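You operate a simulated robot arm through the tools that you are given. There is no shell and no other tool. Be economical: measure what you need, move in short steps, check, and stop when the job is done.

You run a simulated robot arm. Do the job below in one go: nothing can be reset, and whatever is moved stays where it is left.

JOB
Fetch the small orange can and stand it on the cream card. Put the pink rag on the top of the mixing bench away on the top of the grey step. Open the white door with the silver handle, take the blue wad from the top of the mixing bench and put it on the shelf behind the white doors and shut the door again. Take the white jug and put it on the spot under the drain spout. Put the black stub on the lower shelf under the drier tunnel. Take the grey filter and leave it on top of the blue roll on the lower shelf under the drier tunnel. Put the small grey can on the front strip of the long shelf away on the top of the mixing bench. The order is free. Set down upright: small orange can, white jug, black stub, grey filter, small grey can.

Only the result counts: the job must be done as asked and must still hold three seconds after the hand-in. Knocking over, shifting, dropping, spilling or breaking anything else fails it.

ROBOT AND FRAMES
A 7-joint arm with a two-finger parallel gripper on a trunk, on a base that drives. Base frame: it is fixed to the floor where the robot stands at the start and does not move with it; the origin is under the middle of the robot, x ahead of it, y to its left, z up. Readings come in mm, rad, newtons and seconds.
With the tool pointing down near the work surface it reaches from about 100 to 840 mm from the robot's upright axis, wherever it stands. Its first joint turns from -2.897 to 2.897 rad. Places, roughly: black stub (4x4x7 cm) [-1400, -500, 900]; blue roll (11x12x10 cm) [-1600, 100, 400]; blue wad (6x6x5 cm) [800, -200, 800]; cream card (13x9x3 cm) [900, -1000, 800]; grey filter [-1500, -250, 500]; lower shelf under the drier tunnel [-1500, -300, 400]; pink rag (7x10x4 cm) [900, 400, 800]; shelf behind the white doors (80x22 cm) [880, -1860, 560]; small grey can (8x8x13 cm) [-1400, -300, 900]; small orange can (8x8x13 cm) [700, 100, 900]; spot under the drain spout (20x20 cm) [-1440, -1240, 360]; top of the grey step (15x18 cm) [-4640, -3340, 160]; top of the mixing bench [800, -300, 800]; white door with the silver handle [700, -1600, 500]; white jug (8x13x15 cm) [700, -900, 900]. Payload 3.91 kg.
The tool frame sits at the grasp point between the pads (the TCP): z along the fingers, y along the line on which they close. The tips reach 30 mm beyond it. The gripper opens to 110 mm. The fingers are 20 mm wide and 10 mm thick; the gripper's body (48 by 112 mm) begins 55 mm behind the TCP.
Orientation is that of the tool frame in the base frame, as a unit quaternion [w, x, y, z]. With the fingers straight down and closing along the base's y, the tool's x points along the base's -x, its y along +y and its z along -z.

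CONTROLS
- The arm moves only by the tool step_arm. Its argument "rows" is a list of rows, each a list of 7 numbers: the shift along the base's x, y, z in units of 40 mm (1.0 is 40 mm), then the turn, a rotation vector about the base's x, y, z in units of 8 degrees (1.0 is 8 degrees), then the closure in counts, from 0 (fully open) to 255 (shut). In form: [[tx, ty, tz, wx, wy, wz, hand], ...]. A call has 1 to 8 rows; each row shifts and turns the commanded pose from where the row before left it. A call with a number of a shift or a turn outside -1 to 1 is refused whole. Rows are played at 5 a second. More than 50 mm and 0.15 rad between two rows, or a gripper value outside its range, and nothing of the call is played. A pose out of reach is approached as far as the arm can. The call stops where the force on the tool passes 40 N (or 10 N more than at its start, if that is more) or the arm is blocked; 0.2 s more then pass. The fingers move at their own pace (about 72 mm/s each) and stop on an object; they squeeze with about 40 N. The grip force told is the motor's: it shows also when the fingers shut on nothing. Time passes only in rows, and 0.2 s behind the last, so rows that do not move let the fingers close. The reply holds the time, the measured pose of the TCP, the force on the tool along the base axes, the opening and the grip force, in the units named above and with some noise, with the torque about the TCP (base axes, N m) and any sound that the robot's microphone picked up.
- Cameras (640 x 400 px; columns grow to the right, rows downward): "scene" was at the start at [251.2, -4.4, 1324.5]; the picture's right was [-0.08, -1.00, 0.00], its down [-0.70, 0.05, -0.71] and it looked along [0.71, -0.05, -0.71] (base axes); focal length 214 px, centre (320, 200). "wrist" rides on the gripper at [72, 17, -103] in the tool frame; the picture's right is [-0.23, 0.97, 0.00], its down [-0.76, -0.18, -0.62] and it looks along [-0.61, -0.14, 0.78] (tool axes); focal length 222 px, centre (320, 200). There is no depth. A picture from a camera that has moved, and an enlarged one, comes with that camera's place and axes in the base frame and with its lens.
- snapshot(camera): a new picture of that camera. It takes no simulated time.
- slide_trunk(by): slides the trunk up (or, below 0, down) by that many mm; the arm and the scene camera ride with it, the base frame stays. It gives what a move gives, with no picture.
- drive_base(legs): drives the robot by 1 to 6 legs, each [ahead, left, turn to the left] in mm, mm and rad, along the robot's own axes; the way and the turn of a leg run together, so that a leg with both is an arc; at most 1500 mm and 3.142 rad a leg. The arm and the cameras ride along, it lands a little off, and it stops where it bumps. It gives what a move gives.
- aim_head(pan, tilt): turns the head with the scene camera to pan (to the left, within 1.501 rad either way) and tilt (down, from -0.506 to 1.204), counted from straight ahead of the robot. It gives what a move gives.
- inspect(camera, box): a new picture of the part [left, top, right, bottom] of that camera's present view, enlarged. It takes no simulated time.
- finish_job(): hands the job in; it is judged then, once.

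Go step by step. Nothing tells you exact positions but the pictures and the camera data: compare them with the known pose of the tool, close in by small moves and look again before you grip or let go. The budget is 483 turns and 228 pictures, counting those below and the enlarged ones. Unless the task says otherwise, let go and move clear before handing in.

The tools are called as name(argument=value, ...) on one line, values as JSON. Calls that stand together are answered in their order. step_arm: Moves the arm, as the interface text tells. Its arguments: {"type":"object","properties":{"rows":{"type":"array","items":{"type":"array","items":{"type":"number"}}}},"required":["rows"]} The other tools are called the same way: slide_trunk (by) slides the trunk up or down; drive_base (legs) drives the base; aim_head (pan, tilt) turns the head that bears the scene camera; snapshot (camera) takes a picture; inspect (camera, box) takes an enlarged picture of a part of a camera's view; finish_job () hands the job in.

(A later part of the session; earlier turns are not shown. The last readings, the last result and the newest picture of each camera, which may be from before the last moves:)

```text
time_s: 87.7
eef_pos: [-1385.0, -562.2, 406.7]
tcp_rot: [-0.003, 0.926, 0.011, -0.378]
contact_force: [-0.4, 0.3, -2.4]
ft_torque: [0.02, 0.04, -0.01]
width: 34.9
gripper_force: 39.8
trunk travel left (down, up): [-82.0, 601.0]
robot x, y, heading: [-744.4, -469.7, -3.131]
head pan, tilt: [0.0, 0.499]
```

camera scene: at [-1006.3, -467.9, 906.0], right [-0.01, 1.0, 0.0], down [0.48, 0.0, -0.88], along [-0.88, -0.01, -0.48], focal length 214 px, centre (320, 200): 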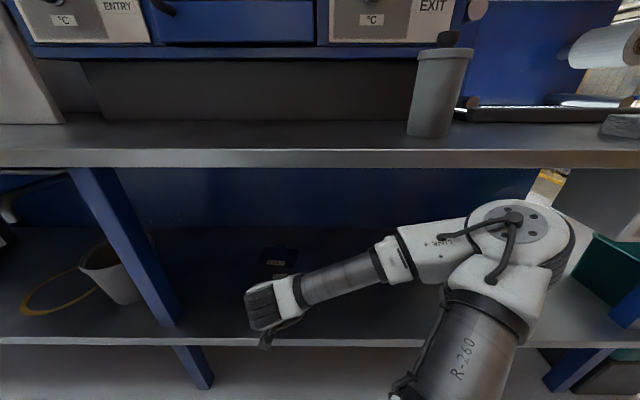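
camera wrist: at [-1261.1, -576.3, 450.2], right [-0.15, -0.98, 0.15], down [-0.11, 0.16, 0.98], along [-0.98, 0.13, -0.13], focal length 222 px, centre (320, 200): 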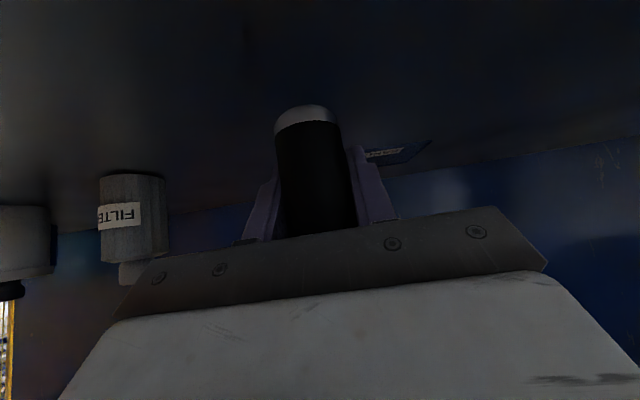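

step_arm(rows=[[0, 0, -0.05, 0, 0, 0, 255], [0, 0, 0, 0, 0, 0, 255]])

inspect(camera="wrist", box=[220, 70, 420, 195])

```text
time_s: 88.3
eef_pos: [-1386.2, -562.6, 404.3]
tcp_rot: [-0.003, 0.926, 0.011, -0.377]
contact_force: [-0.5, -0.2, -3.9]
ft_torque: [0.02, 0.03, -0.01]
width: 34.9
gripper_force: 39.6
trunk travel left (down, up): [-82.0, 601.0]
robot x, y, heading: [-745.3, -466.6, -3.134]
head pan, tilt: [0.0, 0.499]
```

```text
3.20 times, centred on (320, 132) of wrist
camera zoom: at [-1260.7, -576.4, 428.7], right [-0.15, -0.98, 0.15], down [-0.11, 0.16, 0.98], along [-0.98, 0.13, -0.13], focal length 711 px, centre (320, 416)
```

zoom: 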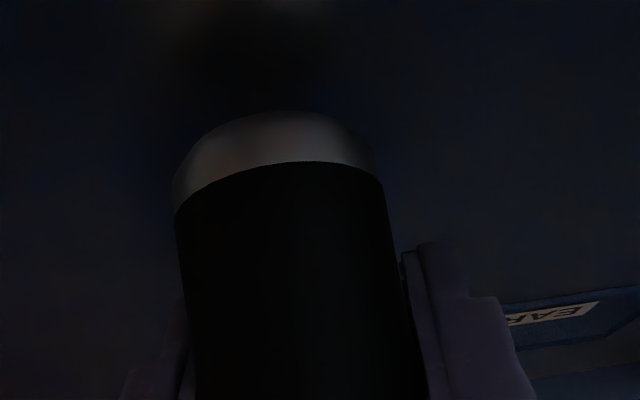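

step_arm(rows=[[0, 0, -0.05, 0, 0, 0, 255], [0, 0, -0.05, 0, 0, 0, 255], [0, 0, 0, 0, 0, 0, 255]])

step_arm(rows=[[0, 0, -0.05, 0, 0, 0, 255], [0, 0, -0.05, 0, 0, 0, 255], [0, 0, 0, 0, 0, 0, 255]])

```text
time_s: 89.1
eef_pos: [-1385.6, -562.7, 400.6]
tcp_rot: [-0.003, 0.926, 0.011, -0.376]
contact_force: [0.0, -0.2, -3.5]
ft_torque: [-0.03, 0.05, 0.01]
width: 34.8
gripper_force: 40.0
trunk travel left (down, up): [-82.0, 601.0]
robot x, y, heading: [-744.3, -469.2, -3.135]
head pan, tilt: [0.0, 0.499]
```

```text
time_s: 89.9
eef_pos: [-1385.5, -561.6, 397.5]
tcp_rot: [-0.003, 0.926, 0.011, -0.378]
contact_force: [-0.1, 1.5, -3.6]
ft_torque: [0.01, 0.03, -0.01]
width: 35.0
gripper_force: 40.4
trunk travel left (down, up): [-82.0, 601.0]
robot x, y, heading: [-741.1, -467.9, -3.138]
head pan, tilt: [0.0, 0.499]
```

step_arm(rows=[[0, 0, -0.06, 0, 0, 0, 255], [0, 0, -0.06, 0, 0, 0, 255], [0, 0, 0, 0, 0, 0, 255]])

step_arm(rows=[[0, 0, -0.06, 0, 0, 0, 255], [0, 0, -0.06, 0, 0, 0, 255], [0, 0, 0, 0, 0, 0, 255]])

```text
time_s: 90.7
eef_pos: [-1387.4, -562.9, 394.9]
tcp_rot: [-0.003, 0.924, 0.01, -0.382]
contact_force: [-4.6, 2.9, 25.5]
ft_torque: [-0.26, -0.32, -0.15]
width: 34.8
gripper_force: 40.4
trunk travel left (down, up): [-82.0, 601.0]
robot x, y, heading: [-743.9, -465.1, -3.136]
head pan, tilt: [0.0, 0.499]
```

```text
time_s: 91.5
eef_pos: [-1386.7, -562.1, 388.5]
tcp_rot: [-0.003, 0.925, 0.01, -0.379]
contact_force: [2.0, 8.6, 29.8]
ft_torque: [-0.22, -0.39, 0.09]
width: 34.0
gripper_force: 40.1
trunk travel left (down, up): [-82.0, 601.0]
robot x, y, heading: [-748.0, -467.0, -3.137]
head pan, tilt: [0.0, 0.499]
```

Contact at z≈396, so the shelf top is about 356. I relax a little, open and back out.

step_arm(rows=[[0, 0, 0.08, 0, 0, 0, 255], [0, 0, 0, 0, 0, 0, 200], [0, 0, 0, 0, 0, 0, 120], [0, 0, 0, 0, 0, 0, 60], [0.3, 0, 0.2, 0, 0, 0, 60]])

snapshot(camera="wrist")

```text
time_s: 92.7
eef_pos: [-1384.1, -566.3, 397.9]
tcp_rot: [-0.003, 0.926, 0.01, -0.377]
contact_force: [0.0, 0.0, 0.1]
ft_torque: [0.0, 0.01, 0.0]
width: 84.4
gripper_force: 0.1
out of reach, approached as far as the arm can: row 5
trunk travel left (down, up): [-82.0, 601.0]
robot x, y, heading: [-745.0, -467.9, -3.136]
head pan, tilt: [0.0, 0.499]
```

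```text
156 pictures are left
camera wrist: at [-1258.5, -580.1, 421.0], right [-0.15, -0.98, 0.15], down [-0.11, 0.16, 0.98], along [-0.98, 0.13, -0.13], focal length 222 px, centre (320, 200)
```

wrist: 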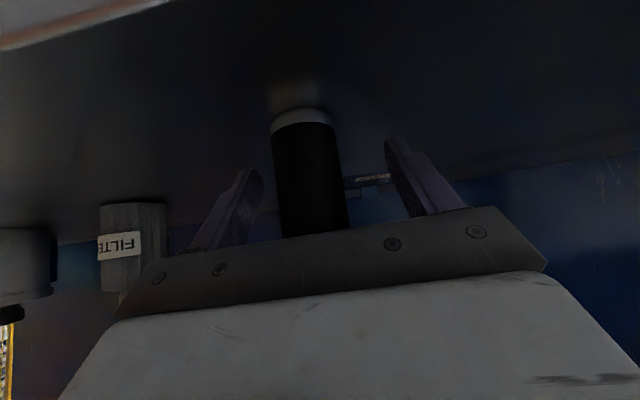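

The stub stands on the lower shelf. I back out, then shift over to the filter and look.

drive_base(legs=[[-210, 0, 0], [0, -170, 0]])

step_arm(rows=[[0, 0, 0.6, 0, 0.6, 0, 0], [0, 0, 0, 0, 0.65, 0, 0]])

snapshot(camera="wrist")

snapshot(camera="scene")

```text
time_s: 95.9
eef_pos: [-1176.3, -394.3, 397.5]
tcp_rot: [-0.003, 0.926, 0.011, -0.377]
contact_force: [0.4, -0.3, 0.3]
ft_torque: [0.0, 0.01, 0.03]
width: 84.1
gripper_force: 0.1
trunk travel left (down, up): [-82.0, 601.0]
robot x, y, heading: [-532.6, -298.0, -3.136]
head pan, tilt: [0.0, 0.499]
```

```text
time_s: 96.5
eef_pos: [-1196.2, -401.9, 420.7]
tcp_rot: [-0.005, 0.89, 0.01, -0.456]
contact_force: [0.8, 0.0, -0.7]
ft_torque: [-0.05, 0.0, 0.01]
width: 110.2
gripper_force: 0.1
out of reach, approached as far as the arm can: row 1, 2
trunk travel left (down, up): [-82.0, 601.0]
robot x, y, heading: [-537.2, -295.6, -3.136]
head pan, tilt: [0.0, 0.499]
```

```text
155 pictures are left
camera wrist: at [-1068.4, -415.1, 422.5], right [-0.12, -0.98, 0.17], down [0.06, 0.16, 0.98], along [-0.99, 0.13, 0.04], focal length 222 px, centre (320, 200)
```

wrist: 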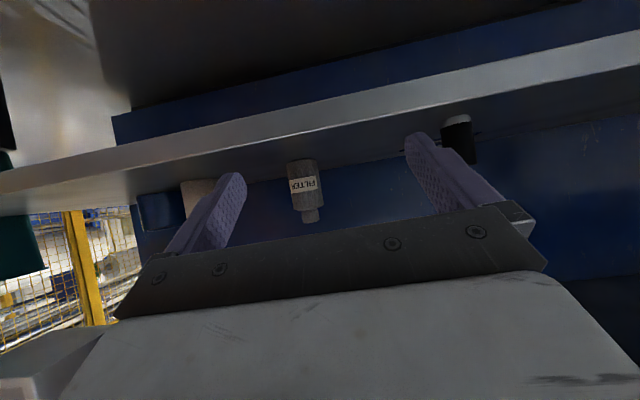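

```text
154 pictures are left
camera scene: at [-798.1, -295.2, 906.1], right [-0.01, 1.0, 0.0], down [0.48, 0.0, -0.88], along [-0.88, -0.01, -0.48], focal length 214 px, centre (320, 200)
```

scene: 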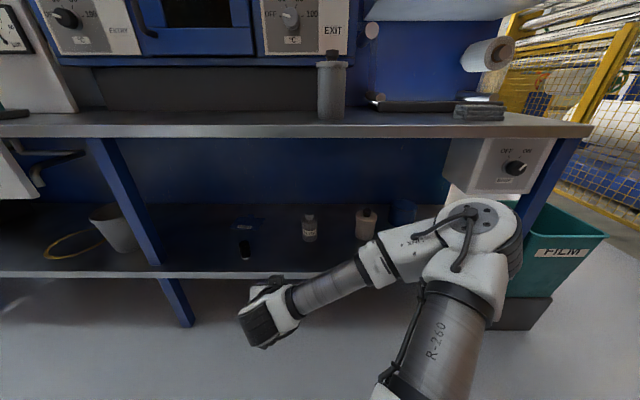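

The filter is at about (-1483,-343), the roll at about (-1600,52) behind a low hanging panel, which will need a diagonal approach. I drive in toward the filter.

drive_base(legs=[[0, -57, 0], [180, 0, 0]])

snapshot(camera="wrist")

```text
time_s: 98.8
eef_pos: [-1380.7, -346.3, 421.4]
tcp_rot: [-0.005, 0.89, 0.009, -0.456]
contact_force: [-0.7, -0.6, 0.2]
ft_torque: [0.02, 0.0, 0.02]
width: 110.0
gripper_force: 0.0
trunk travel left (down, up): [-82.0, 601.0]
robot x, y, heading: [-723.3, -243.2, -3.139]
head pan, tilt: [0.0, 0.499]
```

```text
153 pictures are left
camera wrist: at [-1252.8, -359.5, 422.4], right [-0.12, -0.98, 0.17], down [0.06, 0.16, 0.99], along [-0.99, 0.13, 0.04], focal length 222 px, centre (320, 200)
```

wrist: 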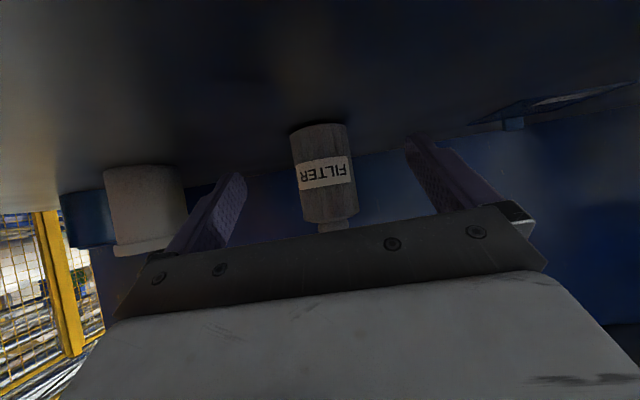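

The bottle is about 9 mm right of my line, at x≈-1492. I shift, advance and look before gripping.

step_arm(rows=[[-0.3, 0.23, -0.2, 0, 0, 0, 0], [-0.9, 0, -0.15, 0, 0, 0, 0], [-0.9, 0, -0.1, 0, 0, 0, 0], [0, 0, 0, 0, 0, 0, 0]])

snapshot(camera="wrist")

snapshot(camera="scene")

```text
time_s: 99.8
eef_pos: [-1464.9, -335.1, 402.9]
tcp_rot: [-0.004, 0.889, 0.01, -0.457]
contact_force: [-0.2, 0.4, 0.9]
ft_torque: [-0.03, 0.01, -0.01]
width: 110.0
gripper_force: 0.0
trunk travel left (down, up): [-82.0, 601.0]
robot x, y, heading: [-724.3, -240.3, -3.133]
head pan, tilt: [0.0, 0.499]
```

```text
152 pictures are left
camera wrist: at [-1337.3, -348.8, 404.4], right [-0.12, -0.98, 0.17], down [0.06, 0.16, 0.99], along [-0.99, 0.13, 0.04], focal length 222 px, centre (320, 200)
```

wrist: 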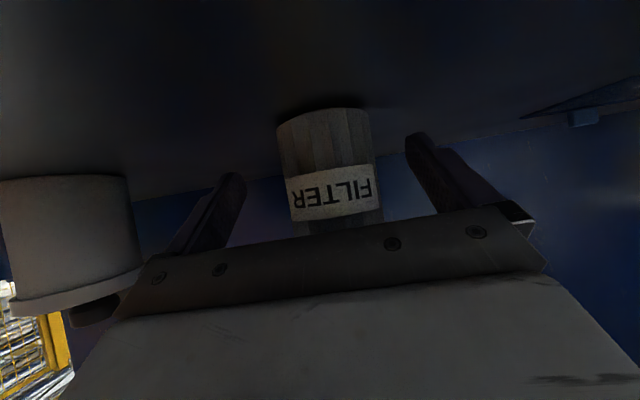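

```text
151 pictures are left
camera scene: at [-982.5, -239.9, 906.0], right [-0.01, 1.0, 0.0], down [0.48, 0.0, -0.88], along [-0.88, -0.01, -0.48], focal length 214 px, centre (320, 200)
```

scene: 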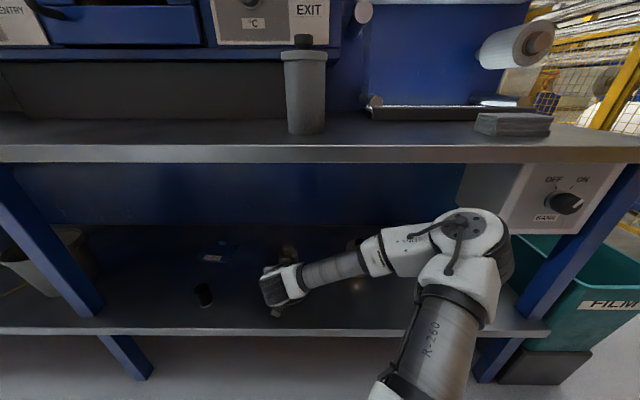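

Nearly there: 12 mm forward, then grip.

step_arm(rows=[[-0.3, 0, 0, 0, 0, 0, 0], [0, 0, 0, 0, 0, 0, 255], [0, 0, 0, 0, 0, 0, 255], [0, 0, 0, 0, 0, 0, 255], [0, 0, 0, 0, 0, 0, 255]])

step_arm(rows=[[0, 0, 0.3, 0, 0, 0, 255], [0, 0, 0.5, 0, 0, 0, 255], [0, 0, 0.3, 0, 0, 0, 255]])

snapshot(camera="wrist")

```text
time_s: 101.0
eef_pos: [-1475.7, -336.0, 403.6]
tcp_rot: [-0.004, 0.889, 0.01, -0.457]
contact_force: [-0.3, -0.7, -0.5]
ft_torque: [-0.03, -0.01, 0.02]
width: 57.1
gripper_force: 39.8
trunk travel left (down, up): [-82.0, 601.0]
robot x, y, heading: [-724.8, -235.9, -3.136]
head pan, tilt: [0.0, 0.499]
```

```text
time_s: 101.8
eef_pos: [-1476.4, -336.0, 447.5]
tcp_rot: [-0.004, 0.89, 0.01, -0.456]
contact_force: [0.6, -0.1, -1.2]
ft_torque: [-0.01, -0.02, 0.03]
width: 56.9
gripper_force: 39.9
trunk travel left (down, up): [-82.0, 601.0]
robot x, y, heading: [-722.5, -235.7, -3.141]
head pan, tilt: [0.0, 0.499]
```

```text
150 pictures are left
camera wrist: at [-1348.9, -349.7, 448.3], right [-0.12, -0.98, 0.17], down [0.06, 0.16, 0.99], along [-0.99, 0.13, 0.04], focal length 222 px, centre (320, 200)
```

wrist: 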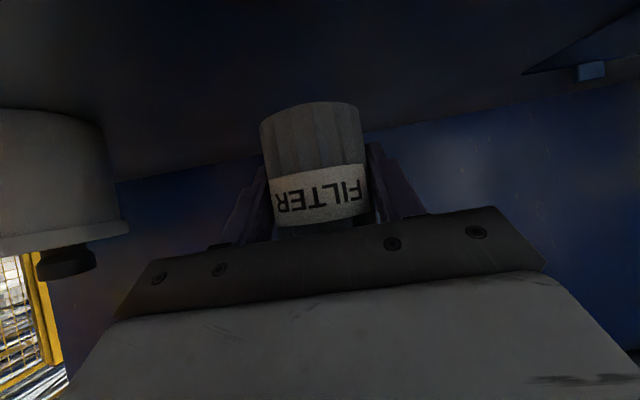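

Filter is held (57 mm, bottom ≈48 mm below the TCP). I back out, turn right for a diagonal approach to the roll, and raise the trunk.

drive_base(legs=[[-260, 0, 0], [0, 0, -0.61]])

slide_trunk(by=85)

snapshot(camera="scene")

```text
time_s: 105.3
eef_pos: [-1135.1, 109.9, 446.0]
tcp_rot: [-0.14, 0.853, -0.255, -0.434]
contact_force: [-0.4, -0.3, -1.1]
ft_torque: [0.02, 0.0, -0.01]
width: 56.7
gripper_force: 40.4
trunk travel left (down, up): [-82.0, 601.0]
robot x, y, heading: [-458.2, -239.0, 2.547]
head pan, tilt: [0.0, 0.499]
```

```text
time_s: 106.6
eef_pos: [-1133.9, 110.7, 531.3]
tcp_rot: [-0.14, 0.852, -0.255, -0.434]
contact_force: [0.1, -0.2, -0.9]
ft_torque: [0.06, -0.02, 0.0]
width: 56.7
gripper_force: 40.5
trunk travel left (down, up): [-167.0, 516.0]
robot x, y, heading: [-457.5, -239.5, 2.547]
head pan, tilt: [0.0, 0.499]
```

```text
149 pictures are left
camera scene: at [-674.9, -89.9, 990.9], right [0.56, 0.83, 0.0], down [0.4, -0.27, -0.88], along [-0.73, 0.49, -0.48], focal length 214 px, centre (320, 200)
```

scene: 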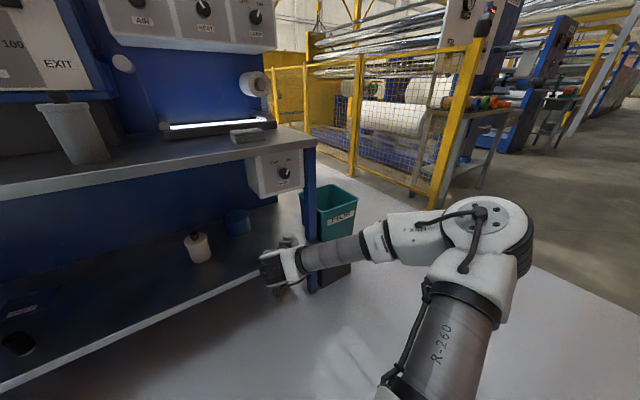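

Heading is set; the roll is near (-1595,58). I slide left in front of the shelf, then check alignment.

drive_base(legs=[[-60, 300, 0]])

snapshot(camera="wrist")

snapshot(camera="scene")

```text
time_s: 109.5
eef_pos: [-1256.8, -173.6, 531.6]
tcp_rot: [-0.141, 0.852, -0.255, -0.435]
contact_force: [0.1, -0.9, -0.9]
ft_torque: [0.0, -0.02, 0.01]
width: 56.4
gripper_force: 39.5
trunk travel left (down, up): [-167.0, 516.0]
robot x, y, heading: [-584.0, -524.8, 2.543]
head pan, tilt: [0.0, 0.499]
```

```text
148 pictures are left
camera wrist: at [-1160.0, -255.4, 533.4], right [-0.65, -0.74, 0.17], down [0.14, 0.1, 0.99], along [-0.74, 0.67, 0.04], focal length 222 px, centre (320, 200)
```

wrist: 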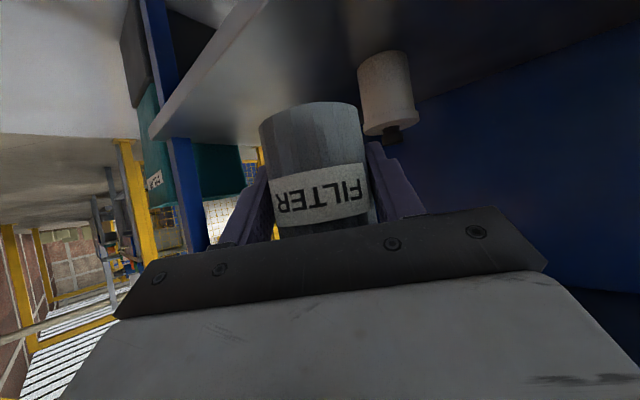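

```text
147 pictures are left
camera scene: at [-796.1, -373.0, 991.0], right [0.56, 0.83, 0.0], down [0.4, -0.27, -0.88], along [-0.73, 0.49, -0.48], focal length 214 px, centre (320, 200)
```

scene: 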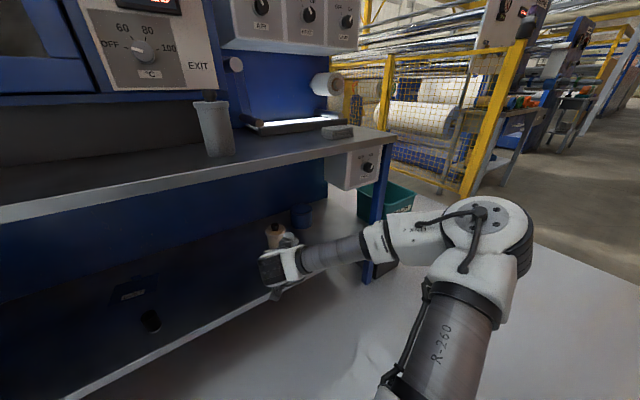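

On line. I drive forward 290 and look again.

drive_base(legs=[[290, 0, 0]])

snapshot(camera="wrist")

snapshot(camera="scene")

```text
time_s: 111.5
eef_pos: [-1494.5, -11.8, 532.9]
tcp_rot: [-0.14, 0.853, -0.254, -0.435]
contact_force: [-0.3, -0.7, -0.8]
ft_torque: [0.0, 0.03, 0.02]
width: 56.7
gripper_force: 39.9
trunk travel left (down, up): [-167.0, 516.0]
robot x, y, heading: [-817.3, -361.1, 2.548]
head pan, tilt: [0.0, 0.499]
```

```text
146 pictures are left
camera wrist: at [-1397.8, -94.4, 533.4], right [-0.65, -0.74, 0.17], down [0.14, 0.1, 0.99], along [-0.74, 0.67, 0.04], focal length 222 px, centre (320, 200)
```

wrist: 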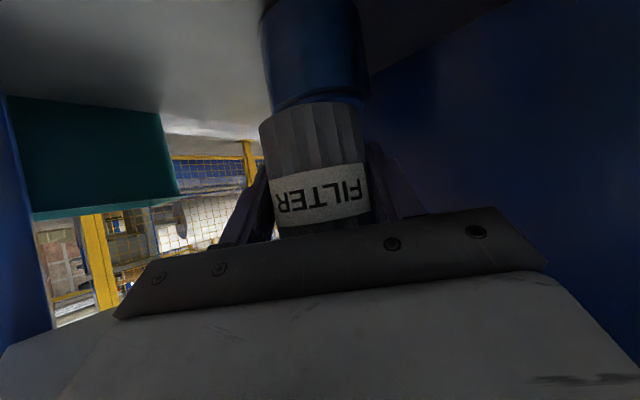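

```text
145 pictures are left
camera scene: at [-1033.8, -211.8, 991.0], right [0.56, 0.83, 0.0], down [0.4, -0.27, -0.88], along [-0.73, 0.49, -0.48], focal length 214 px, centre (320, 200)
```

scene: 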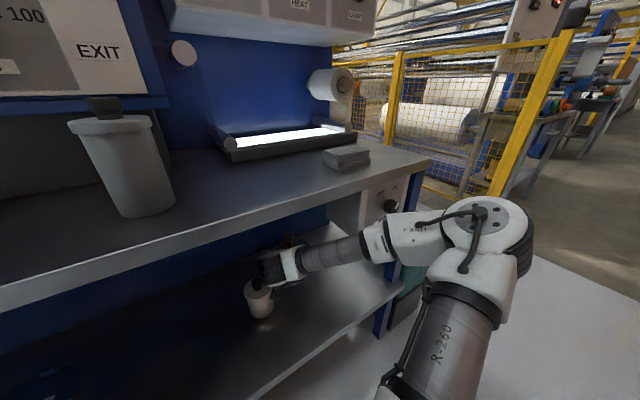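

Roll axis ≈(-1591,57), straight ahead by about 112 mm. I drive the rest.

drive_base(legs=[[110, 0, 0]])

snapshot(camera="wrist")

inspect(camera="scene", box=[200, 180, 440, 330])

```text
time_s: 112.8
eef_pos: [-1584.0, 51.8, 528.7]
tcp_rot: [-0.139, 0.855, -0.254, -0.431]
contact_force: [0.5, 0.6, -0.8]
ft_torque: [-0.02, 0.0, -0.02]
width: 56.7
gripper_force: 40.0
trunk travel left (down, up): [-167.0, 516.0]
robot x, y, heading: [-912.8, -300.9, 2.54]
head pan, tilt: [0.0, 0.499]
stopped in leg 1: the robot was blocked; the commanded pose is now the measured one
```

```text
144 pictures are left
camera wrist: at [-1488.1, -30.5, 531.6], right [-0.65, -0.74, 0.17], down [0.13, 0.1, 0.99], along [-0.75, 0.67, 0.03], focal length 222 px, centre (320, 200)
```

wrist: 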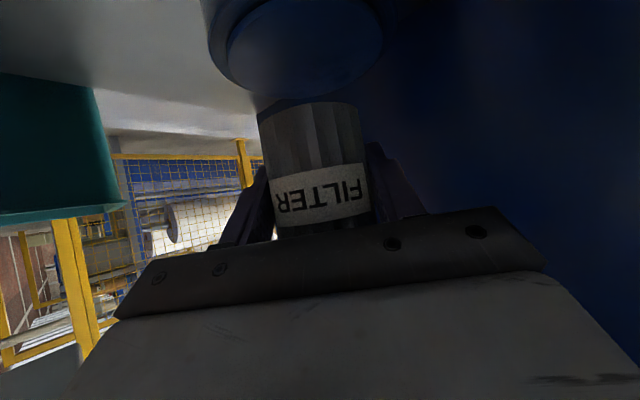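

```text
2.67 times, centred on (320, 255) of scene
camera zoom: at [-1127.5, -147.2, 991.1], right [0.56, 0.83, 0.0], down [0.4, -0.27, -0.88], along [-0.73, 0.49, -0.48], focal length 572 px, centre (320, 53)
```

zoom: 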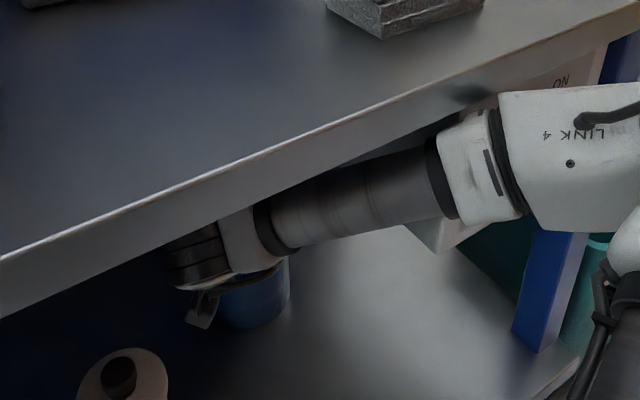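

The elbow touches the hanging panel, but the filter is already above the roll. I back off 8 mm to clear and then lower gently.

drive_base(legs=[[-8, 0, 0]])

step_arm(rows=[[0, 0, -0.15, 0, 0, 0, 255], [0, 0, -0.15, 0, 0, 0, 255], [0, 0, 0, 0, 0, 0, 255]])

snapshot(camera="wrist")

```text
time_s: 113.6
eef_pos: [-1578.3, 46.5, 529.9]
tcp_rot: [-0.139, 0.854, -0.254, -0.432]
contact_force: [-0.5, 1.3, -0.3]
ft_torque: [0.0, -0.01, -0.02]
width: 56.7
gripper_force: 39.8
trunk travel left (down, up): [-167.0, 516.0]
robot x, y, heading: [-904.7, -299.7, 2.544]
head pan, tilt: [0.0, 0.499]
```

```text
time_s: 114.4
eef_pos: [-1577.9, 45.4, 516.8]
tcp_rot: [-0.139, 0.854, -0.254, -0.431]
contact_force: [-0.1, -0.5, -1.4]
ft_torque: [-0.02, -0.02, -0.01]
width: 56.7
gripper_force: 40.3
trunk travel left (down, up): [-167.0, 516.0]
robot x, y, heading: [-904.8, -300.8, 2.539]
head pan, tilt: [0.0, 0.499]
```

```text
142 pictures are left
camera wrist: at [-1481.7, -35.3, 519.9], right [-0.65, -0.74, 0.17], down [0.13, 0.1, 0.99], along [-0.75, 0.67, 0.03], focal length 222 px, centre (320, 200)
```

wrist: 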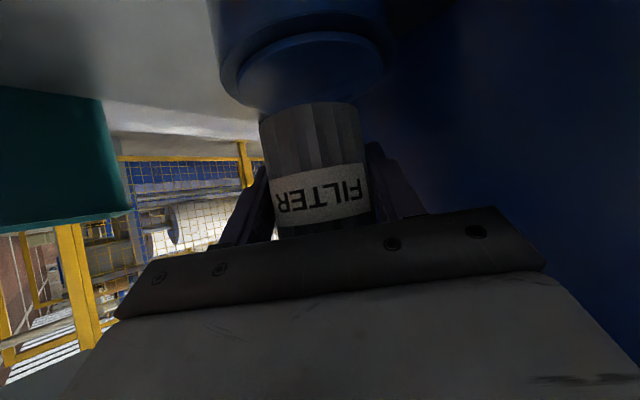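

I take a close-up to judge filter against roll before lowering.

inspect(camera="wrist", box=[200, 0, 420, 137])

```text
2.91 times, centred on (310, 68) of wrist
camera zoom: at [-1481.7, -35.3, 519.9], right [-0.65, -0.74, 0.17], down [0.13, 0.1, 0.99], along [-0.75, 0.67, 0.03], focal length 646 px, centre (349, 582)
```

zoom: 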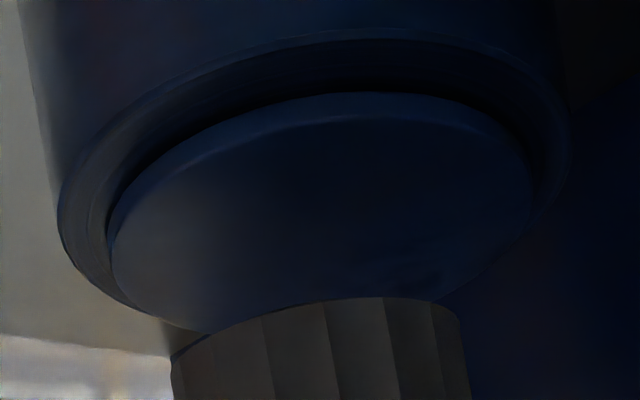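

The roll's axis fits to about (-1597,60), the filter is about 10 mm short of it; I nudge forward 7 mm with the arm and lower to contact.

step_arm(rows=[[-0.14, 0.1, -0.1, 0, 0, 0, 255], [0, 0, -0.1, 0, 0, 0, 255], [0, 0, -0.1, 0, 0, 0, 255], [0, 0, 0, 0, 0, 0, 255]])

step_arm(rows=[[0, 0, -0.06, 0, 0, 0, 255], [0, 0, -0.06, 0, 0, 0, 255], [0, 0, 0, 0, 0, 0, 255]])

```text
time_s: 115.4
eef_pos: [-1583.1, 50.0, 510.0]
tcp_rot: [-0.139, 0.854, -0.253, -0.433]
contact_force: [-0.4, -0.2, -1.9]
ft_torque: [0.03, 0.03, 0.02]
width: 56.9
gripper_force: 40.0
trunk travel left (down, up): [-167.0, 516.0]
robot x, y, heading: [-903.1, -299.2, 2.545]
head pan, tilt: [0.0, 0.499]
```

```text
time_s: 116.2
eef_pos: [-1583.7, 51.0, 505.2]
tcp_rot: [-0.141, 0.853, -0.253, -0.435]
contact_force: [-0.1, 0.1, -0.2]
ft_torque: [0.01, 0.03, -0.01]
width: 56.9
gripper_force: 40.0
trunk travel left (down, up): [-167.0, 516.0]
robot x, y, heading: [-904.9, -301.3, 2.543]
head pan, tilt: [0.0, 0.499]
```

step_arm(rows=[[0, 0, -0.06, 0, 0, 0, 255], [0, 0, -0.06, 0, 0, 0, 255], [0, 0, 0, 0, 0, 0, 255]])

step_arm(rows=[[0, 0, -0.06, 0, 0, 0, 255], [0, 0, -0.06, 0, 0, 0, 255], [0, 0, 0, 0, 0, 0, 255]])

```text
time_s: 117.0
eef_pos: [-1581.5, 48.8, 503.8]
tcp_rot: [-0.141, 0.852, -0.251, -0.437]
contact_force: [-0.2, -0.4, 0.0]
ft_torque: [-0.01, 0.01, 0.01]
width: 56.6
gripper_force: 39.9
trunk travel left (down, up): [-167.0, 516.0]
robot x, y, heading: [-908.8, -302.0, 2.543]
head pan, tilt: [0.0, 0.499]
```

```text
time_s: 117.8
eef_pos: [-1582.9, 48.3, 502.8]
tcp_rot: [-0.141, 0.852, -0.249, -0.438]
contact_force: [0.7, 0.4, -1.4]
ft_torque: [-0.01, -0.04, -0.03]
width: 56.8
gripper_force: 40.6
trunk travel left (down, up): [-167.0, 516.0]
robot x, y, heading: [-904.1, -303.2, 2.542]
head pan, tilt: [0.0, 0.499]
```

The hand stops descending without tool force, so another link is touching something. I look.

snapshot(camera="scene")

inspect(camera="scene", box=[200, 200, 440, 350])

snapshot(camera="wrist")

```text
140 pictures are left
camera scene: at [-1115.1, -157.1, 994.1], right [0.56, 0.83, 0.0], down [0.39, -0.26, -0.88], along [-0.73, 0.5, -0.47], focal length 214 px, centre (320, 200)
```

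scene: 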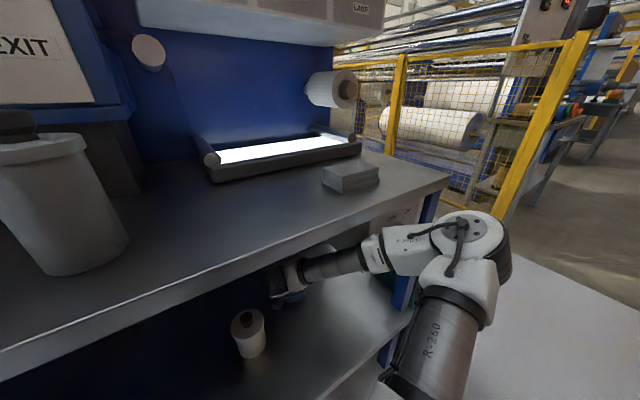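

```text
2.67 times, centred on (320, 275) of scene
camera zoom: at [-1115.1, -157.1, 994.1], right [0.56, 0.83, 0.0], down [0.39, -0.26, -0.88], along [-0.73, 0.5, -0.47], focal length 572 px, centre (320, 0)
```

zoom: 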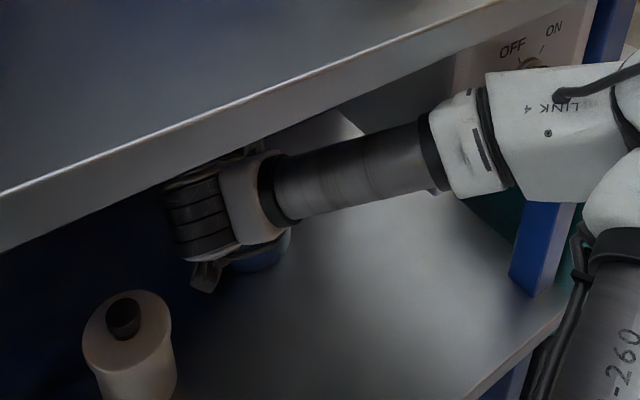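

```text
138 pictures are left
camera wrist: at [-1485.7, -33.0, 502.5], right [-0.65, -0.75, 0.16], down [0.15, 0.09, 0.99], along [-0.75, 0.66, 0.05], focal length 222 px, centre (320, 200)
```

wrist: 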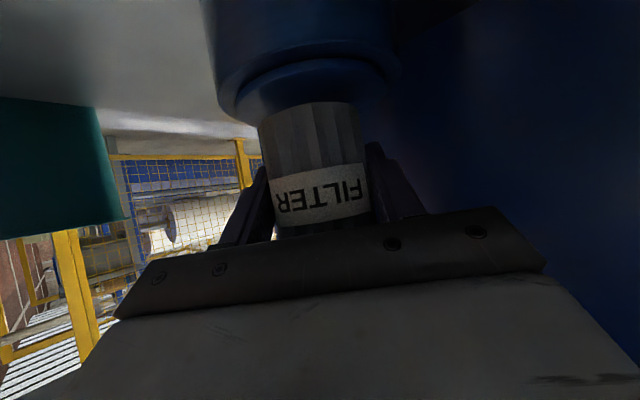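

The elbow is pressing against the panel as the arm lowers. I undo the pressed arm lowering and lower with the trunk instead.

step_arm(rows=[[0, 0, 0.25, 0, 0, 0, 255], [0, 0, 0.2, 0, 0, 0, 255]])

slide_trunk(by=-14)

```text
time_s: 118.4
eef_pos: [-1580.8, 44.4, 500.0]
tcp_rot: [-0.135, 0.859, -0.251, -0.426]
contact_force: [-4.7, 2.6, 0.8]
ft_torque: [-0.25, -0.32, 0.04]
width: 56.9
gripper_force: 39.8
trunk travel left (down, up): [-167.0, 516.0]
robot x, y, heading: [-904.0, -299.7, 2.539]
head pan, tilt: [0.0, 0.499]
```

```text
time_s: 119.0
eef_pos: [-1584.9, 50.5, 502.0]
tcp_rot: [-0.14, 0.853, -0.252, -0.436]
contact_force: [0.1, 0.8, -1.2]
ft_torque: [0.02, 0.03, 0.0]
width: 56.6
gripper_force: 40.3
trunk travel left (down, up): [-153.0, 530.0]
robot x, y, heading: [-903.2, -300.9, 2.539]
head pan, tilt: [0.0, 0.499]
```

slide_trunk(by=-5)

slide_trunk(by=-4)

```text
time_s: 119.5
eef_pos: [-1583.7, 51.4, 495.1]
tcp_rot: [-0.14, 0.853, -0.254, -0.435]
contact_force: [-1.0, 0.5, 5.7]
ft_torque: [-0.12, 0.15, -0.03]
width: 56.6
gripper_force: 39.7
trunk travel left (down, up): [-148.0, 535.0]
robot x, y, heading: [-905.7, -298.9, 2.543]
head pan, tilt: [0.0, 0.499]
```

```text
time_s: 120.1
eef_pos: [-1584.2, 53.1, 494.0]
tcp_rot: [-0.141, 0.851, -0.254, -0.438]
contact_force: [3.0, 4.7, 29.5]
ft_torque: [-0.4, 0.33, -0.05]
width: 56.7
gripper_force: 39.4
trunk travel left (down, up): [-144.0, 539.0]
robot x, y, heading: [-907.3, -301.6, 2.542]
head pan, tilt: [0.0, 0.499]
```

Contact: the filter stands on the roll. I ease off 3 mm and open.

slide_trunk(by=3)

step_arm(rows=[[0, 0, 0, 0, 0, 0, 200], [0, 0, 0, 0, 0, 0, 120], [0, 0, 0, 0, 0, 0, 60], [0, 0, 0, 0, 0, 0, 0], [0, 0, 0, 0, 0, 0, 0]])

snapshot(camera="wrist")

```text
time_s: 120.6
eef_pos: [-1583.4, 50.3, 491.3]
tcp_rot: [-0.139, 0.853, -0.254, -0.434]
contact_force: [-3.3, 7.6, 30.9]
ft_torque: [-0.22, 0.62, -0.09]
width: 57.0
gripper_force: 39.6
trunk travel left (down, up): [-147.0, 536.0]
robot x, y, heading: [-906.1, -301.7, 2.544]
head pan, tilt: [0.0, 0.499]
```

```text
time_s: 121.8
eef_pos: [-1582.0, 50.5, 490.0]
tcp_rot: [-0.139, 0.854, -0.253, -0.433]
contact_force: [0.1, -1.1, 0.4]
ft_torque: [-0.01, 0.01, -0.01]
width: 110.2
gripper_force: 0.0
trunk travel left (down, up): [-147.0, 536.0]
robot x, y, heading: [-900.7, -301.5, 2.537]
head pan, tilt: [0.0, 0.499]
```

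```text
137 pictures are left
camera wrist: at [-1486.2, -31.9, 492.9], right [-0.65, -0.74, 0.17], down [0.14, 0.1, 0.99], along [-0.75, 0.66, 0.03], focal length 222 px, centre (320, 200)
```

wrist: 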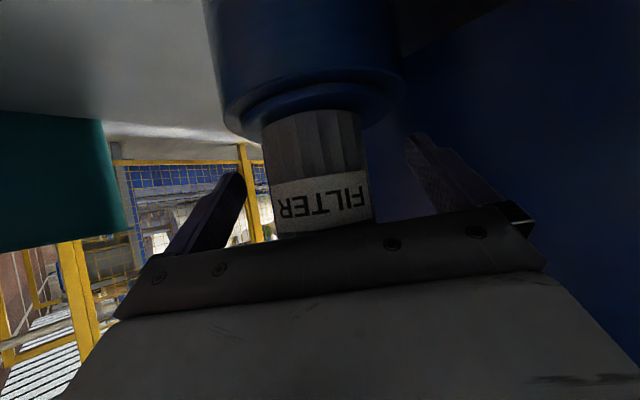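

The filter stands on the roll. I raise the trunk to clear the white can, then back out along the same line.

slide_trunk(by=42)

drive_base(legs=[[-95, 0, 0]])

step_arm(rows=[[0, 0, 0, 0, 0, 0, 200], [0, 0, 0, 0, 0, 0, 200]])

drive_base(legs=[[-300, 0, 0]])

snapshot(camera="scene")

```text
time_s: 122.7
eef_pos: [-1582.8, 46.6, 530.1]
tcp_rot: [-0.138, 0.856, -0.25, -0.432]
contact_force: [-0.4, -0.6, 0.5]
ft_torque: [-0.01, 0.01, -0.03]
width: 110.1
gripper_force: 0.0
trunk travel left (down, up): [-189.0, 494.0]
robot x, y, heading: [-906.6, -302.4, 2.548]
head pan, tilt: [0.0, 0.499]
```

```text
time_s: 123.8
eef_pos: [-1505.4, -2.1, 530.7]
tcp_rot: [-0.139, 0.854, -0.254, -0.431]
contact_force: [0.1, 0.1, 0.4]
ft_torque: [-0.03, 0.01, -0.01]
width: 110.1
gripper_force: 0.1
trunk travel left (down, up): [-189.0, 494.0]
robot x, y, heading: [-828.2, -352.1, 2.544]
head pan, tilt: [0.0, 0.499]
```

```text
time_s: 124.4
eef_pos: [-1505.0, -1.5, 530.5]
tcp_rot: [-0.139, 0.854, -0.254, -0.432]
contact_force: [-0.1, 0.9, -0.4]
ft_torque: [0.0, 0.01, -0.01]
width: 25.2
gripper_force: 0.0
trunk travel left (down, up): [-189.0, 494.0]
robot x, y, heading: [-830.2, -351.9, 2.54]
head pan, tilt: [0.0, 0.499]
```

```text
time_s: 126.4
eef_pos: [-1261.2, -169.2, 531.0]
tcp_rot: [-0.139, 0.855, -0.253, -0.432]
contact_force: [-0.2, 0.0, -0.4]
ft_torque: [-0.04, -0.01, 0.01]
width: 24.1
gripper_force: 0.0
trunk travel left (down, up): [-189.0, 494.0]
robot x, y, heading: [-582.7, -524.4, 2.544]
head pan, tilt: [0.0, 0.499]
```

```text
136 pictures are left
camera scene: at [-797.1, -373.1, 1013.0], right [0.56, 0.83, 0.0], down [0.4, -0.27, -0.88], along [-0.73, 0.49, -0.48], focal length 214 px, centre (320, 200)
```

scene: 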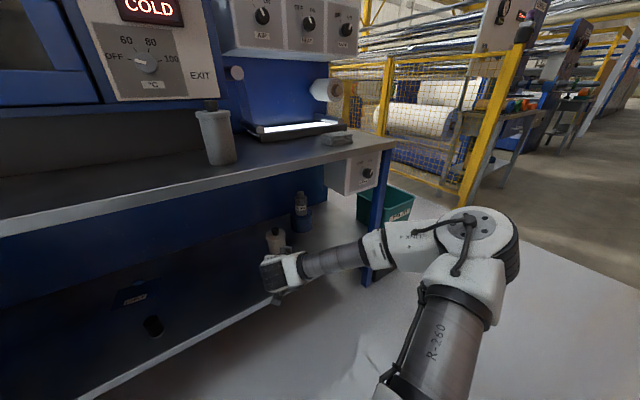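

Filter done. Next the grey can: I back off, face the shelf squarely, raise the trunk and line up with the can.

drive_base(legs=[[-170, 0, 0], [0, 0, 0.597], [0, -430, 0]])

slide_trunk(by=345)

snapshot(camera="scene")

snapshot(camera="wrist")

```text
time_s: 133.0
eef_pos: [-1197.9, -285.9, 531.2]
tcp_rot: [-0.006, 0.891, 0.009, -0.453]
contact_force: [0.0, -0.6, 0.8]
ft_torque: [-0.01, -0.03, 0.0]
width: 23.9
gripper_force: 0.0
trunk travel left (down, up): [-189.0, 494.0]
robot x, y, heading: [-440.6, -195.8, 3.137]
head pan, tilt: [0.0, 0.499]
```

```text
time_s: 136.4
eef_pos: [-1197.4, -285.8, 875.7]
tcp_rot: [-0.005, 0.891, 0.009, -0.453]
contact_force: [0.7, 0.5, -0.7]
ft_torque: [0.05, 0.0, 0.04]
width: 23.8
gripper_force: 0.0
trunk travel left (down, up): [-534.0, 149.0]
robot x, y, heading: [-439.0, -193.8, 3.144]
head pan, tilt: [0.0, 0.499]
```

```text
135 pictures are left
camera scene: at [-700.1, -192.4, 1358.0], right [0.0, 1.0, 0.0], down [0.48, 0.0, -0.88], along [-0.88, 0.0, -0.48], focal length 214 px, centre (320, 200)
```

scene: 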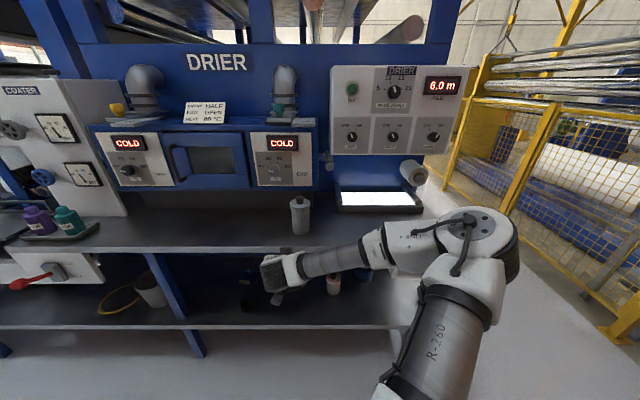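

```text
134 pictures are left
camera wrist: at [-1070.8, -299.7, 878.5], right [-0.12, -0.98, 0.17], down [0.05, 0.16, 0.99], along [-0.99, 0.13, 0.03], focal length 222 px, centre (320, 200)
```

wrist: 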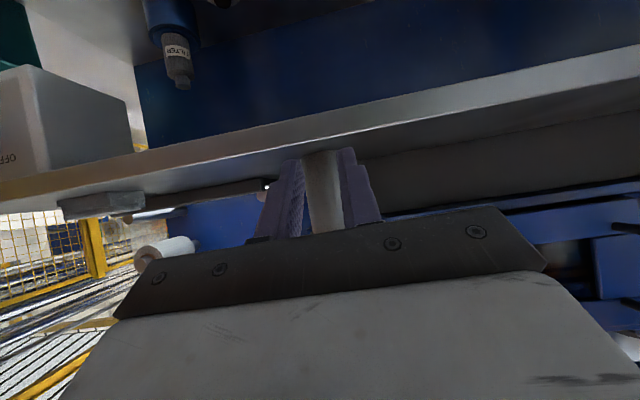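

The can is dead ahead. I open the fingers and drive closer.

step_arm(rows=[[0, 0, 0, 0, 0, 0, 0], [0, 0, 0, 0, 0, 0, 0], [0, 0, 0, 0, 0, 0, 0]])

drive_base(legs=[[120, -15, 0]])

snapshot(camera="wrist")

inspect(camera="scene", box=[220, 170, 420, 295])

```text
time_s: 137.2
eef_pos: [-1198.0, -286.6, 876.9]
tcp_rot: [-0.006, 0.892, 0.009, -0.453]
contact_force: [0.0, 0.3, -0.6]
ft_torque: [-0.01, 0.01, 0.03]
width: 110.0
gripper_force: 0.0
trunk travel left (down, up): [-534.0, 149.0]
robot x, y, heading: [-436.8, -196.4, 3.145]
head pan, tilt: [0.0, 0.499]
```

```text
time_s: 138.4
eef_pos: [-1318.6, -270.5, 874.0]
tcp_rot: [-0.006, 0.891, 0.009, -0.454]
contact_force: [-0.2, -0.3, -0.6]
ft_torque: [-0.02, 0.02, 0.04]
width: 109.9
gripper_force: 0.1
trunk travel left (down, up): [-534.0, 149.0]
robot x, y, heading: [-561.3, -178.7, 3.139]
head pan, tilt: [0.0, 0.499]
```

```text
133 pictures are left
camera wrist: at [-1191.6, -284.2, 878.1], right [-0.12, -0.98, 0.17], down [0.05, 0.16, 0.99], along [-0.99, 0.13, 0.03], focal length 222 px, centre (320, 200)
```

wrist: 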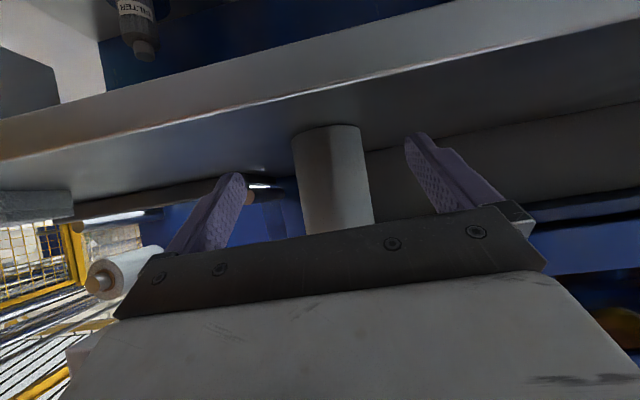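

```text
3.20 times, centred on (320, 232) of scene
camera zoom: at [-821.1, -177.2, 1357.8], right [0.0, 1.0, 0.0], down [0.48, 0.0, -0.88], along [-0.88, 0.0, -0.48], focal length 686 px, centre (320, 96)
```

zoom: 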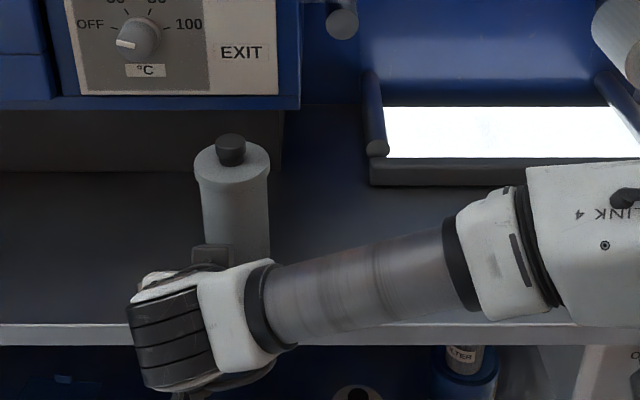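

Can axis ≈(-1430,-270), aligned. I advance with the arm 96 mm at z≈874, then check.

step_arm(rows=[[-0.8, 0, 0, 0, 0, 0, 0], [-0.8, 0, 0, 0, 0, 0, 0], [-0.75, 0, 0, 0, 0, 0, 0], [0, 0, 0, 0, 0, 0, 0]])

snapshot(camera="wrist")

inspect(camera="scene", box=[220, 170, 420, 295])

```text
time_s: 139.4
eef_pos: [-1410.6, -270.6, 878.4]
tcp_rot: [-0.006, 0.891, 0.008, -0.455]
contact_force: [7.7, -0.8, 9.5]
ft_torque: [-0.05, 0.26, 0.03]
width: 110.0
gripper_force: 0.0
trunk travel left (down, up): [-534.0, 149.0]
robot x, y, heading: [-559.1, -179.7, 3.143]
head pan, tilt: [0.0, 0.499]
```

```text
131 pictures are left
camera wrist: at [-1283.2, -284.4, 880.6], right [-0.12, -0.98, 0.17], down [0.06, 0.16, 0.99], along [-0.99, 0.13, 0.04], focal length 222 px, centre (320, 200)
```

wrist: 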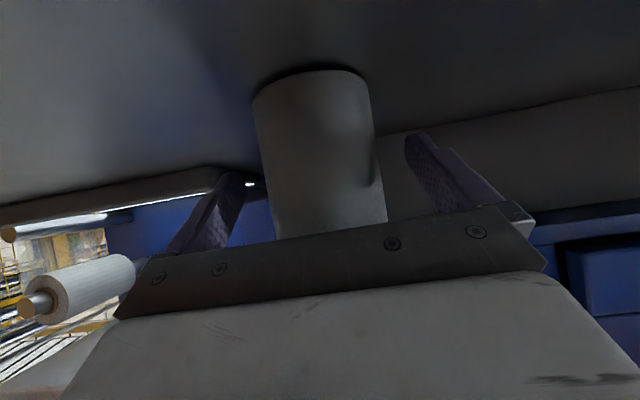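

```text
3.20 times, centred on (320, 232) of scene
camera zoom: at [-818.8, -177.3, 1358.6], right [0.0, 1.0, 0.0], down [0.48, 0.0, -0.88], along [-0.88, 0.0, -0.48], focal length 686 px, centre (320, 96)
```

zoom: 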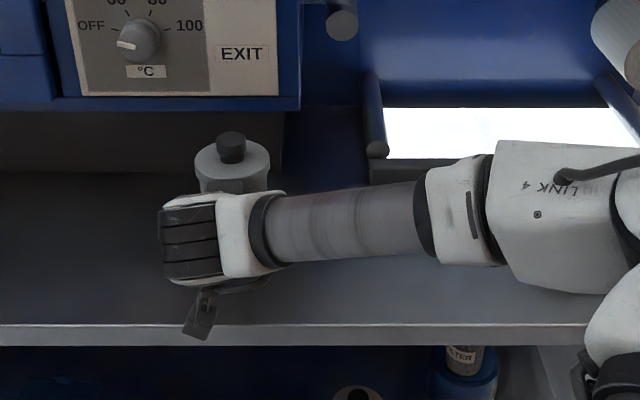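

There is light contact (palm near the lid). I back off, flatten the hand by 13°, and re-approach a bit higher.

step_arm(rows=[[0.6, 0, 0, 0, 0, 0, 0], [0.6, 0, 0.1, 0, 0.8, 0, 0], [0, 0, 0.1, 0, 0.8, 0, 0], [0, 0, 0, 0, 0, 0, 0]])

snapshot(camera="wrist")

inspect(camera="scene", box=[220, 170, 420, 295])

```text
time_s: 140.4
eef_pos: [-1363.1, -269.0, 883.8]
tcp_rot: [-0.007, 0.835, 0.008, -0.55]
contact_force: [0.9, 0.0, -1.1]
ft_torque: [0.0, 0.0, 0.0]
width: 109.9
gripper_force: 0.1
trunk travel left (down, up): [-534.0, 149.0]
robot x, y, heading: [-562.0, -180.7, 3.142]
head pan, tilt: [0.0, 0.499]
```

```text
129 pictures are left
camera wrist: at [-1238.8, -283.5, 858.7], right [-0.08, -0.98, 0.19], down [0.27, 0.16, 0.95], along [-0.96, 0.13, 0.25], focal length 222 px, centre (320, 200)
```

wrist: 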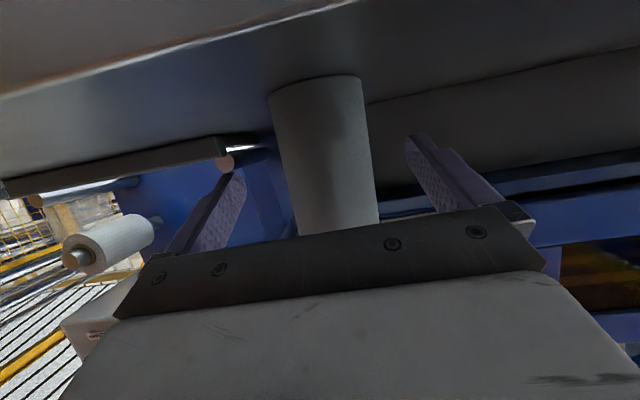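

```text
3.20 times, centred on (320, 232) of scene
camera zoom: at [-820.4, -177.3, 1358.0], right [0.0, 1.0, 0.0], down [0.48, 0.0, -0.88], along [-0.88, 0.0, -0.48], focal length 686 px, centre (320, 96)
```

zoom: 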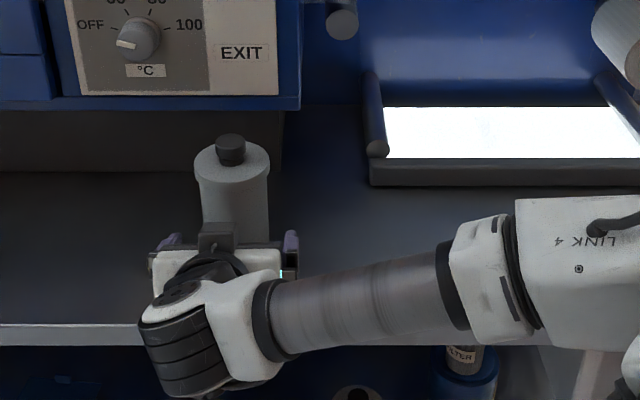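

Flattened to 23°. I advance again to x≈-1413, watching forces.

step_arm(rows=[[-0.5, 0, 0, 0, 0, 0, 0], [-0.4, 0, 0, 0, 0, 0, 0], [-0.3, 0, 0, 0, 0, 0, 0], [0, 0, 0, 0, 0, 0, 0]])

snapshot(camera="wrist")

```text
time_s: 141.4
eef_pos: [-1411.6, -269.7, 884.3]
tcp_rot: [-0.007, 0.835, 0.008, -0.55]
contact_force: [0.0, 0.4, -0.9]
ft_torque: [0.01, 0.01, 0.01]
width: 110.1
gripper_force: 0.1
trunk travel left (down, up): [-534.0, 149.0]
robot x, y, heading: [-556.3, -179.6, 3.139]
head pan, tilt: [0.0, 0.499]
```

```text
127 pictures are left
camera wrist: at [-1287.2, -283.5, 858.1], right [-0.08, -0.98, 0.19], down [0.27, 0.16, 0.95], along [-0.96, 0.13, 0.25], focal length 222 px, centre (320, 200)
```

wrist: 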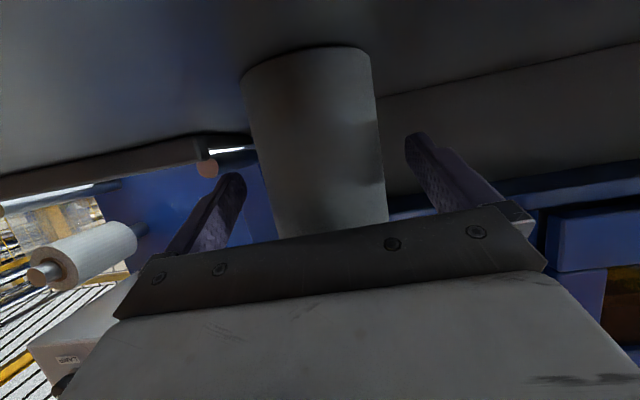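

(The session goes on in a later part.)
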